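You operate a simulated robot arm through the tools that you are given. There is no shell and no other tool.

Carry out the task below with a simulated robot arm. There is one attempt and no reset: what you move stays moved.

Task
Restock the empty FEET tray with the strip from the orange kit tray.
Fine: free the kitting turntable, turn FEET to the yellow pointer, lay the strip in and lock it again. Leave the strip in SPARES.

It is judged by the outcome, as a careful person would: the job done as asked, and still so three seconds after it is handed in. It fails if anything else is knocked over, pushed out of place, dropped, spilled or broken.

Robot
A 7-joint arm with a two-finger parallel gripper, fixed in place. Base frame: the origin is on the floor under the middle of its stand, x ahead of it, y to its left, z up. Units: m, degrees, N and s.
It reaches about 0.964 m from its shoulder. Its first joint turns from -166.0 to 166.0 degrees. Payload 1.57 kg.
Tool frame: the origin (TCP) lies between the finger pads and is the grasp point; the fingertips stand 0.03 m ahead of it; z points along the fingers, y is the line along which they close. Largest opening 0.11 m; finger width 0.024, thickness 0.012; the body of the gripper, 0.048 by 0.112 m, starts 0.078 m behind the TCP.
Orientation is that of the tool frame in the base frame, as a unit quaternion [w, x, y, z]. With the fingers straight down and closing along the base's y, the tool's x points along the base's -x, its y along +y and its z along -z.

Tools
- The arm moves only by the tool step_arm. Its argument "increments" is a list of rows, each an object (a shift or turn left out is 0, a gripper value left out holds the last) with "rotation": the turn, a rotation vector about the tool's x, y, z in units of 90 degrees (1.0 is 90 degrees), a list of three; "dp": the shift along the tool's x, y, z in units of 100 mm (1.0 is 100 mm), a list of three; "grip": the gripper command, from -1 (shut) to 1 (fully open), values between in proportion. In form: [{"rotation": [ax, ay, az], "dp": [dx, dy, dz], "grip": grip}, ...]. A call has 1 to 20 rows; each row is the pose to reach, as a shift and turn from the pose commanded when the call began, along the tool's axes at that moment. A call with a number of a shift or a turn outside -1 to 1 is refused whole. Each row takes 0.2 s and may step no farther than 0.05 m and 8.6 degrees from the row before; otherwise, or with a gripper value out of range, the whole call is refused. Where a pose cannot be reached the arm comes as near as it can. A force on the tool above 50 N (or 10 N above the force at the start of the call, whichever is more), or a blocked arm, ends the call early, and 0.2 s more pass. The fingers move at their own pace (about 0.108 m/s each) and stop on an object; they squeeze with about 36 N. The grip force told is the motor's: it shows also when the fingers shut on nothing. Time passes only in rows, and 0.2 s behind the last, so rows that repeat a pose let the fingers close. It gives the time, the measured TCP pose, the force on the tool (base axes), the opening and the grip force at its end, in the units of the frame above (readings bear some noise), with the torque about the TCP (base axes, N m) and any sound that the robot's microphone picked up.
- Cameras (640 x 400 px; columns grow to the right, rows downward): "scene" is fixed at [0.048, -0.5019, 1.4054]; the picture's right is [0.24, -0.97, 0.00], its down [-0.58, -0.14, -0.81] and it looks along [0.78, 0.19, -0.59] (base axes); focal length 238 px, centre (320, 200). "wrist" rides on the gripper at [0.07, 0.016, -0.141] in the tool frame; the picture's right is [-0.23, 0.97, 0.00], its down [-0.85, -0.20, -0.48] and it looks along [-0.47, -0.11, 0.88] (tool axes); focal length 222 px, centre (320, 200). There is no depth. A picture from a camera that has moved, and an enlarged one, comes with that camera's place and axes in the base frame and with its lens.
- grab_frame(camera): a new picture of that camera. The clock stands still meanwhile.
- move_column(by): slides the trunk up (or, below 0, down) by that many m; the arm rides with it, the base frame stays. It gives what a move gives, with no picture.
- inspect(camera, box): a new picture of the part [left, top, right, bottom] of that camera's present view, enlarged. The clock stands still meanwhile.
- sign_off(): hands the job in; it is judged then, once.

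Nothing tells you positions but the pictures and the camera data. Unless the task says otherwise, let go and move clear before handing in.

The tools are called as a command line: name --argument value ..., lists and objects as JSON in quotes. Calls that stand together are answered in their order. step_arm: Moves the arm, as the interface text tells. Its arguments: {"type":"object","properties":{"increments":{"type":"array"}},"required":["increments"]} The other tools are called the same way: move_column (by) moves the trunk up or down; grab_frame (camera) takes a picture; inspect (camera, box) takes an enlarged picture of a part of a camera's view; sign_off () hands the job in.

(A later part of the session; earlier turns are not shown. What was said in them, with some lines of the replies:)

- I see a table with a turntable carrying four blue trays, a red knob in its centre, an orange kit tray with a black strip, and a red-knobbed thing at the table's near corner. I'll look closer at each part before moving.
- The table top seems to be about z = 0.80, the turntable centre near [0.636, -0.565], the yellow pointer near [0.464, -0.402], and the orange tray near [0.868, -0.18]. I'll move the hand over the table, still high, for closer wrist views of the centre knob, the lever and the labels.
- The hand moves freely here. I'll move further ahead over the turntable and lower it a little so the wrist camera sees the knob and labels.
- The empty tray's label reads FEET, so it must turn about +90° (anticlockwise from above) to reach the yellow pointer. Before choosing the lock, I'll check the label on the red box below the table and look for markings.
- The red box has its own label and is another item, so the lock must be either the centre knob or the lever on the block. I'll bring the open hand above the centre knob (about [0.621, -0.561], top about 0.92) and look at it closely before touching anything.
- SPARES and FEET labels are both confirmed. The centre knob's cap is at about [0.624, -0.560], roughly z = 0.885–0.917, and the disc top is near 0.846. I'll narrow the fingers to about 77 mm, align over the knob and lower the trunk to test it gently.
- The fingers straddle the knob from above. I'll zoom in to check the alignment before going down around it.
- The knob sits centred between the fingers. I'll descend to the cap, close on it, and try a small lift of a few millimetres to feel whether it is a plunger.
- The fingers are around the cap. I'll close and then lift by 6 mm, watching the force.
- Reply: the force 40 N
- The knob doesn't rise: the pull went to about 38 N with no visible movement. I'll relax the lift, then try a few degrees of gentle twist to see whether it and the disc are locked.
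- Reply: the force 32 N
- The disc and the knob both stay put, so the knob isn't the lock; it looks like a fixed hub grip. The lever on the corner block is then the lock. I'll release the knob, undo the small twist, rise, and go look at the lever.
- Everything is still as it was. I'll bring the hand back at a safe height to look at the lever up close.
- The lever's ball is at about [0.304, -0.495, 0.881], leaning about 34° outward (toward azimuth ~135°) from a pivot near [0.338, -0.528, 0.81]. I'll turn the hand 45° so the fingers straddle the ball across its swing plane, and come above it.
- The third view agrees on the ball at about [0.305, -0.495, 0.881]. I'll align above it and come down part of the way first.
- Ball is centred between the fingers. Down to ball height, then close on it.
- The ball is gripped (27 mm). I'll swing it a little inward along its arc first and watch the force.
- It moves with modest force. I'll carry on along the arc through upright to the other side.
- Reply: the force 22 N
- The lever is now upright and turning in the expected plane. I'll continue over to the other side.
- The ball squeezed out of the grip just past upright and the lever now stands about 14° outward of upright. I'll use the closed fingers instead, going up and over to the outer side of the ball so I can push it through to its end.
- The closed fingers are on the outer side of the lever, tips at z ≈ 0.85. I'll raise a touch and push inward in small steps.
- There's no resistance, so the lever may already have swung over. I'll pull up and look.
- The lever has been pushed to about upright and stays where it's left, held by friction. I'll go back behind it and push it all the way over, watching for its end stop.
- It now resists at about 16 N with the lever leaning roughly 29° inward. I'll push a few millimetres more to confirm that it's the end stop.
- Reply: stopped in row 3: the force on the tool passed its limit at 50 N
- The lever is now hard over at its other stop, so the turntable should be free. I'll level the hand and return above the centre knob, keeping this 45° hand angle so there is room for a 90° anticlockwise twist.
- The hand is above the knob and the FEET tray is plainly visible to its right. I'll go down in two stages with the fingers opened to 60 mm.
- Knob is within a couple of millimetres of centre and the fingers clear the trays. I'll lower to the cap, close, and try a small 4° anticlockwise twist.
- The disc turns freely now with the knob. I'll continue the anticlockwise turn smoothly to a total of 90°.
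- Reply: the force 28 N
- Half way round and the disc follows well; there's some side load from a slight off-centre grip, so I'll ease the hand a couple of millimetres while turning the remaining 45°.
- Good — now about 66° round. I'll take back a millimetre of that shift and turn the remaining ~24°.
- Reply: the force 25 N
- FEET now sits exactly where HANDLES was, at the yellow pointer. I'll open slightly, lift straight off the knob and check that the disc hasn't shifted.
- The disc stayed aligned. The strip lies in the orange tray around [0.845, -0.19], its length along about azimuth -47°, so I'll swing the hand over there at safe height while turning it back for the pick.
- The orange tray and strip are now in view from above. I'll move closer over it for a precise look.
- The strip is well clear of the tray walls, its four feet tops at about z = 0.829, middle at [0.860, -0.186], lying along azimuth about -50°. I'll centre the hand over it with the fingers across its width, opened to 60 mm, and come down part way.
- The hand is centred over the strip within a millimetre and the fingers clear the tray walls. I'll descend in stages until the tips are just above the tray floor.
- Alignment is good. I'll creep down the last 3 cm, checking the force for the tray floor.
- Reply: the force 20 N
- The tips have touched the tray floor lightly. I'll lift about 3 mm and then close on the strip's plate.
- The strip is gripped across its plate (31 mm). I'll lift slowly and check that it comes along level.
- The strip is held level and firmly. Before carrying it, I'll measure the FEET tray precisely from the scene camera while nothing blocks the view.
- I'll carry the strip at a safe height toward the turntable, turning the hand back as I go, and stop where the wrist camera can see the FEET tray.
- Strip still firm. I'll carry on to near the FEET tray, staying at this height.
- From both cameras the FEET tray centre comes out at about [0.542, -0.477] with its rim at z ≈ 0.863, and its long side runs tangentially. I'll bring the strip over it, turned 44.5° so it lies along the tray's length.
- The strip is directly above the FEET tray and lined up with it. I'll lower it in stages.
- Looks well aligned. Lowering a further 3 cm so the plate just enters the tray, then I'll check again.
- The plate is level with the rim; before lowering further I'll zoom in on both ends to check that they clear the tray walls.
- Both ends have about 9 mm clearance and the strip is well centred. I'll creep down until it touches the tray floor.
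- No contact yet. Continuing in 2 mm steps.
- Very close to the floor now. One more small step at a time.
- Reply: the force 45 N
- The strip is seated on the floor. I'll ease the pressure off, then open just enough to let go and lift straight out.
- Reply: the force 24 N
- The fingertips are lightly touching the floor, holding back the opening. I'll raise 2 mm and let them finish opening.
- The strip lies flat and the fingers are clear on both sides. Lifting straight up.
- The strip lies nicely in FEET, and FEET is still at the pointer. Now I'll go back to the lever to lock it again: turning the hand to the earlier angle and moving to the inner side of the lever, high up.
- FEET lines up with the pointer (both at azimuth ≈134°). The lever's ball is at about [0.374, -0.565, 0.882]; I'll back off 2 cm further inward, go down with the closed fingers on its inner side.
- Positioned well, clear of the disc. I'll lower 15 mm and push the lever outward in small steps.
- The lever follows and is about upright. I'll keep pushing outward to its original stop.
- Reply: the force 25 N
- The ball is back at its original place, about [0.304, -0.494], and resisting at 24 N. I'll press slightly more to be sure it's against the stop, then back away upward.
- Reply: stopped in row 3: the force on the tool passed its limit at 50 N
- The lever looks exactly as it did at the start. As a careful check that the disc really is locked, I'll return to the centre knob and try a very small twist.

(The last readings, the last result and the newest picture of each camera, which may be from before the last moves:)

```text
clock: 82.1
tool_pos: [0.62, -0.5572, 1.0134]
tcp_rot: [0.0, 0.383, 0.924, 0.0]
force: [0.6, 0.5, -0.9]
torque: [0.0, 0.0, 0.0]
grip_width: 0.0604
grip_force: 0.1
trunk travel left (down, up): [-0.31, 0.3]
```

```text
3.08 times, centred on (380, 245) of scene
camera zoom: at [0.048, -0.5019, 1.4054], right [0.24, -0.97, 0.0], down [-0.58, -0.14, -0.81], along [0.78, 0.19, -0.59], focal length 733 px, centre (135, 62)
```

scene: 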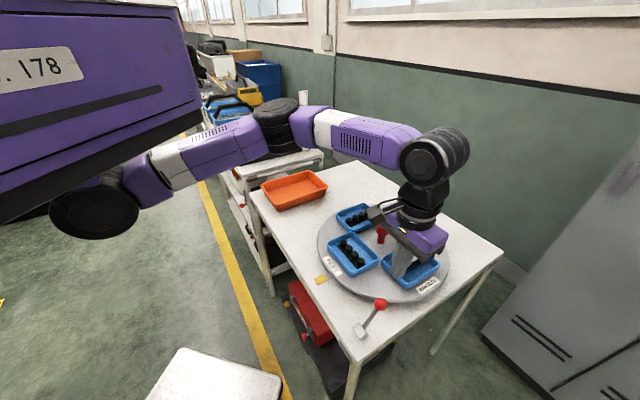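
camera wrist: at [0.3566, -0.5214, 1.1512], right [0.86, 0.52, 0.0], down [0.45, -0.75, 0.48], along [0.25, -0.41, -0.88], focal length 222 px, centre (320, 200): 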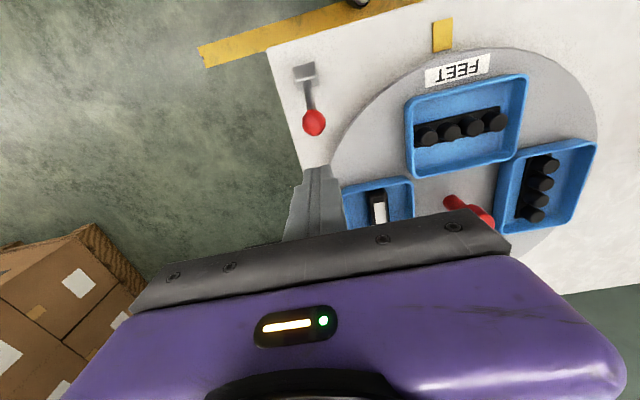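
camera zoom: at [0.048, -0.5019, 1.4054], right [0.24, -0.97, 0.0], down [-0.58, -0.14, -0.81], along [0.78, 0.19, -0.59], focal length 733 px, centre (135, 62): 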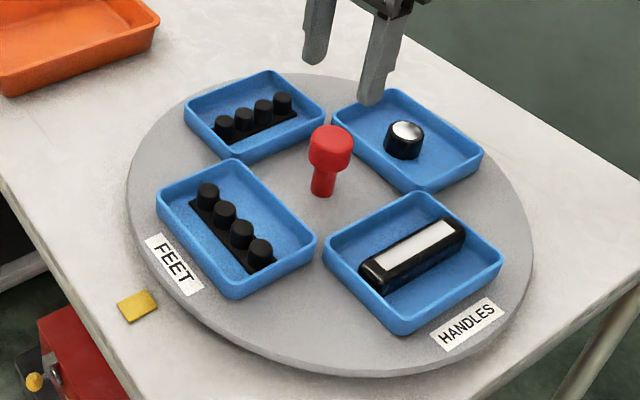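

All is in place. Aligning a few millimetres and going down on the knob for the lock check.

step_arm --increments '[{"dp": [-0.053, -0.032, 0.3]}, {"dp": [-0.053, -0.032, 0.65]}, {"dp": [-0.053, -0.032, 0.9]}, {"dp": [-0.053, -0.032, 0.9]}]'

step_arm --increments '[{"dp": [0, 0, 0.12]}, {"dp": [0, 0, 0.25]}, {"dp": [0, 0, 0.25]}, {"dp": [0, 0, 0.25], "grip": -1}, {"dp": [0, 0, 0.25]}, {"dp": [0, 0, 0.25]}]'

step_arm --increments '[{"rotation": [0, 0, -0.01]}, {"rotation": [0, 0, -0.02]}, {"rotation": [0, 0, -0.02]}]'

inspect --camera "scene" --box '[300, 180, 460, 310]'

```text
clock: 83.1
tool_pos: [0.6247, -0.5631, 0.9212]
tcp_rot: [0.0, 0.383, 0.924, -0.001]
force: [-0.2, -0.4, -0.1]
torque: [0.04, -0.01, -0.01]
grip_width: 0.0605
grip_force: 0.2
trunk travel left (down, up): [-0.31, 0.3]
```

```text
clock: 84.5
tool_pos: [0.6246, -0.5614, 0.8967]
tcp_rot: [0.0, 0.382, 0.924, 0.001]
force: [7.4, 9.8, -0.1]
torque: [0.59, -0.34, 0.2]
grip_width: 0.0417
grip_force: 45.0
trunk travel left (down, up): [-0.31, 0.3]
```

```text
clock: 85.3
tool_pos: [0.6257, -0.5629, 0.8967]
tcp_rot: [-0.001, 0.367, 0.93, 0.0]
force: [15.6, 10.4, -3.5]
torque: [-0.02, -0.72, -0.49]
grip_width: 0.0417
grip_force: 45.3
trunk travel left (down, up): [-0.31, 0.3]
```

```text
3.08 times, centred on (380, 245) of scene
camera zoom: at [0.048, -0.5019, 1.4054], right [0.24, -0.97, 0.0], down [-0.58, -0.14, -0.81], along [0.78, 0.19, -0.59], focal length 733 px, centre (135, 62)
```

zoom: 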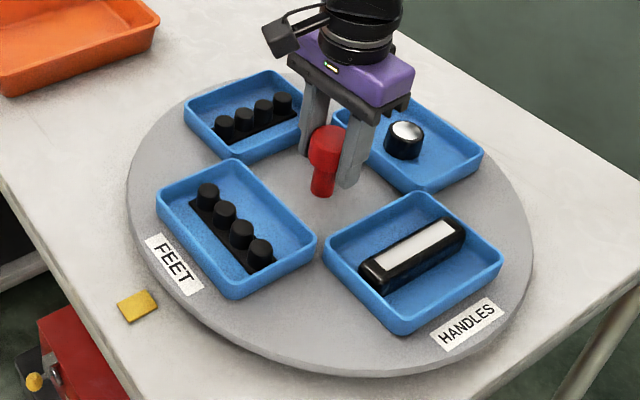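

The twist met 0.5 N·m of resistance and the disc didn't move, so it's locked. I'll undo the twist, open, lift off and move clear.

step_arm --increments '[{"rotation": [0, 0, 0.02]}, {"rotation": [0, 0, 0.02], "grip": 0.1}, {"rotation": [0, 0, 0.02], "grip": 0.1}, {"rotation": [0, 0, 0.02], "dp": [0, 0, -0.2]}, {"rotation": [0, 0, 0.02], "dp": [0, 0, -0.6]}, {"rotation": [0, 0, 0.02], "dp": [0, 0, -1.0]}]'

step_arm --increments '[{"dp": [0, 0, -0.4]}, {"dp": [0, 0, -0.8]}, {"dp": [0.3, 0, -1.0]}, {"dp": [0.6, -0.2, -1.0]}, {"dp": [0.9, -0.5, -1.0]}]'

step_arm --increments '[{"dp": [0.3, -0.3, -0.2]}, {"dp": [0.6, -0.6, -0.4]}, {"dp": [0.9, -0.9, -0.5]}, {"dp": [0.9, -0.9, -0.5]}]'

grab_frame --camera "scene"

inspect --camera "scene" --box '[300, 180, 460, 310]'

inspect --camera "scene" --box '[270, 260, 430, 360]'

```text
clock: 86.7
tool_pos: [0.6261, -0.5629, 0.9972]
tcp_rot: [-0.001, 0.383, 0.924, -0.001]
force: [0.3, 0.7, -0.3]
torque: [0.05, 0.03, -0.02]
grip_width: 0.0607
grip_force: 0.1
trunk travel left (down, up): [-0.31, 0.3]
```

```text
clock: 87.9
tool_pos: [0.5236, -0.5359, 1.0953]
tcp_rot: [0.0, 0.382, 0.924, -0.001]
force: [-0.2, 0.5, -0.1]
torque: [-0.01, 0.04, -0.01]
grip_width: 0.0603
grip_force: 0.0
trunk travel left (down, up): [-0.31, 0.3]
```

```text
clock: 88.9
tool_pos: [0.3968, -0.5364, 1.1496]
tcp_rot: [0.0, 0.382, 0.924, 0.0]
force: [-0.3, -0.1, -0.1]
torque: [0.02, 0.03, -0.01]
grip_width: 0.0603
grip_force: 0.1
trunk travel left (down, up): [-0.31, 0.3]
```

```text
taken
```

scene: 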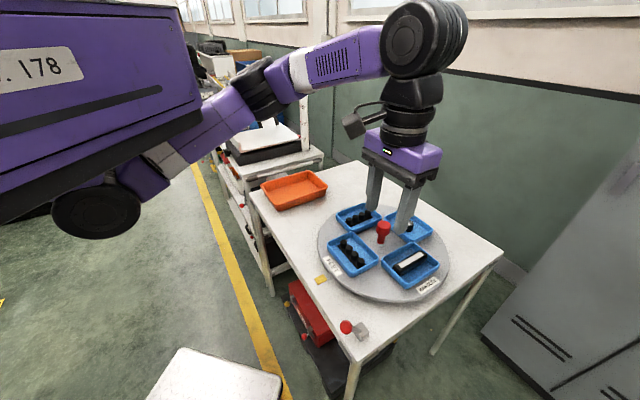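

```text
3.08 times, centred on (380, 245) of scene
camera zoom: at [0.048, -0.5019, 1.4054], right [0.24, -0.97, 0.0], down [-0.58, -0.14, -0.81], along [0.78, 0.19, -0.59], focal length 733 px, centre (135, 62)
```

zoom: 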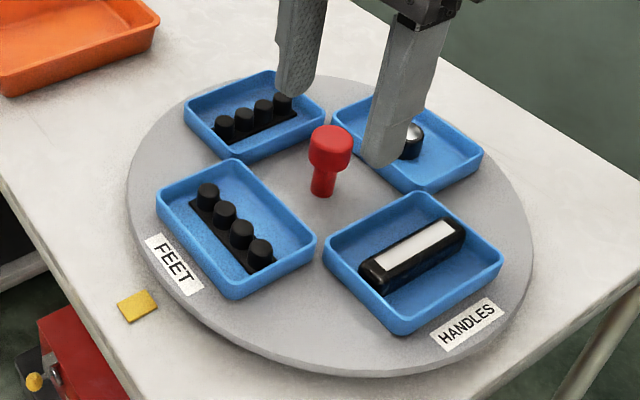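

```text
4.00 times, centred on (350, 310) of scene
camera zoom: at [0.048, -0.5019, 1.4054], right [0.24, -0.97, 0.0], down [-0.58, -0.14, -0.81], along [0.78, 0.19, -0.59], focal length 953 px, centre (200, -240)
```

zoom: 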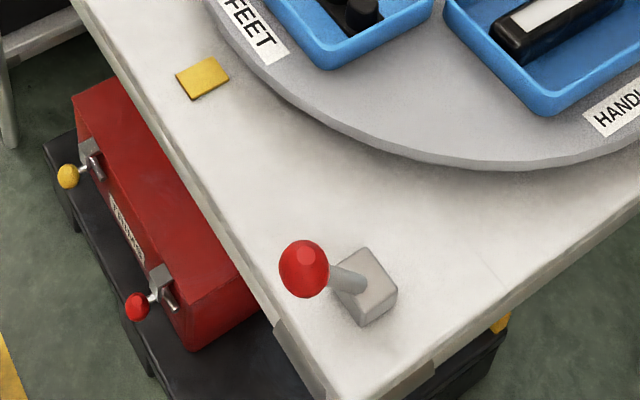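

The strip lies flat in FEET, which is at the yellow pointer. The lever is back in its starting position and the disc is locked. SPARES still holds its own strip, the orange tray hasn't moved, and the hand is empty and clear. I'm handing in.

sign_off

```text
The job is handed in.
```

The strip from the orange kit tray is now lying flat in FEET, and FEET is at the yellow pointer with the turntable locked. I've handed the job in.

- **Lock:** the lever with the red ball at the table corner is the turntable lock. I first tried the red centre knob with a light pull and twist; it didn't move, and later I used it to turn the disc.
- **Lever slip:** the lever's ball slipped out of the grip once while I was unlocking. I finished by pushing the lever with closed fingers.
- **Check:** the lever is back against its original stop. A small test twist of the disc met resistance and didn't move it.
- **Everything else:** SPARES still has its own strip, and HANDLES and KNOBS still hold their parts. I saw nothing else moved or knocked over, and the hand is empty and clear of the table.
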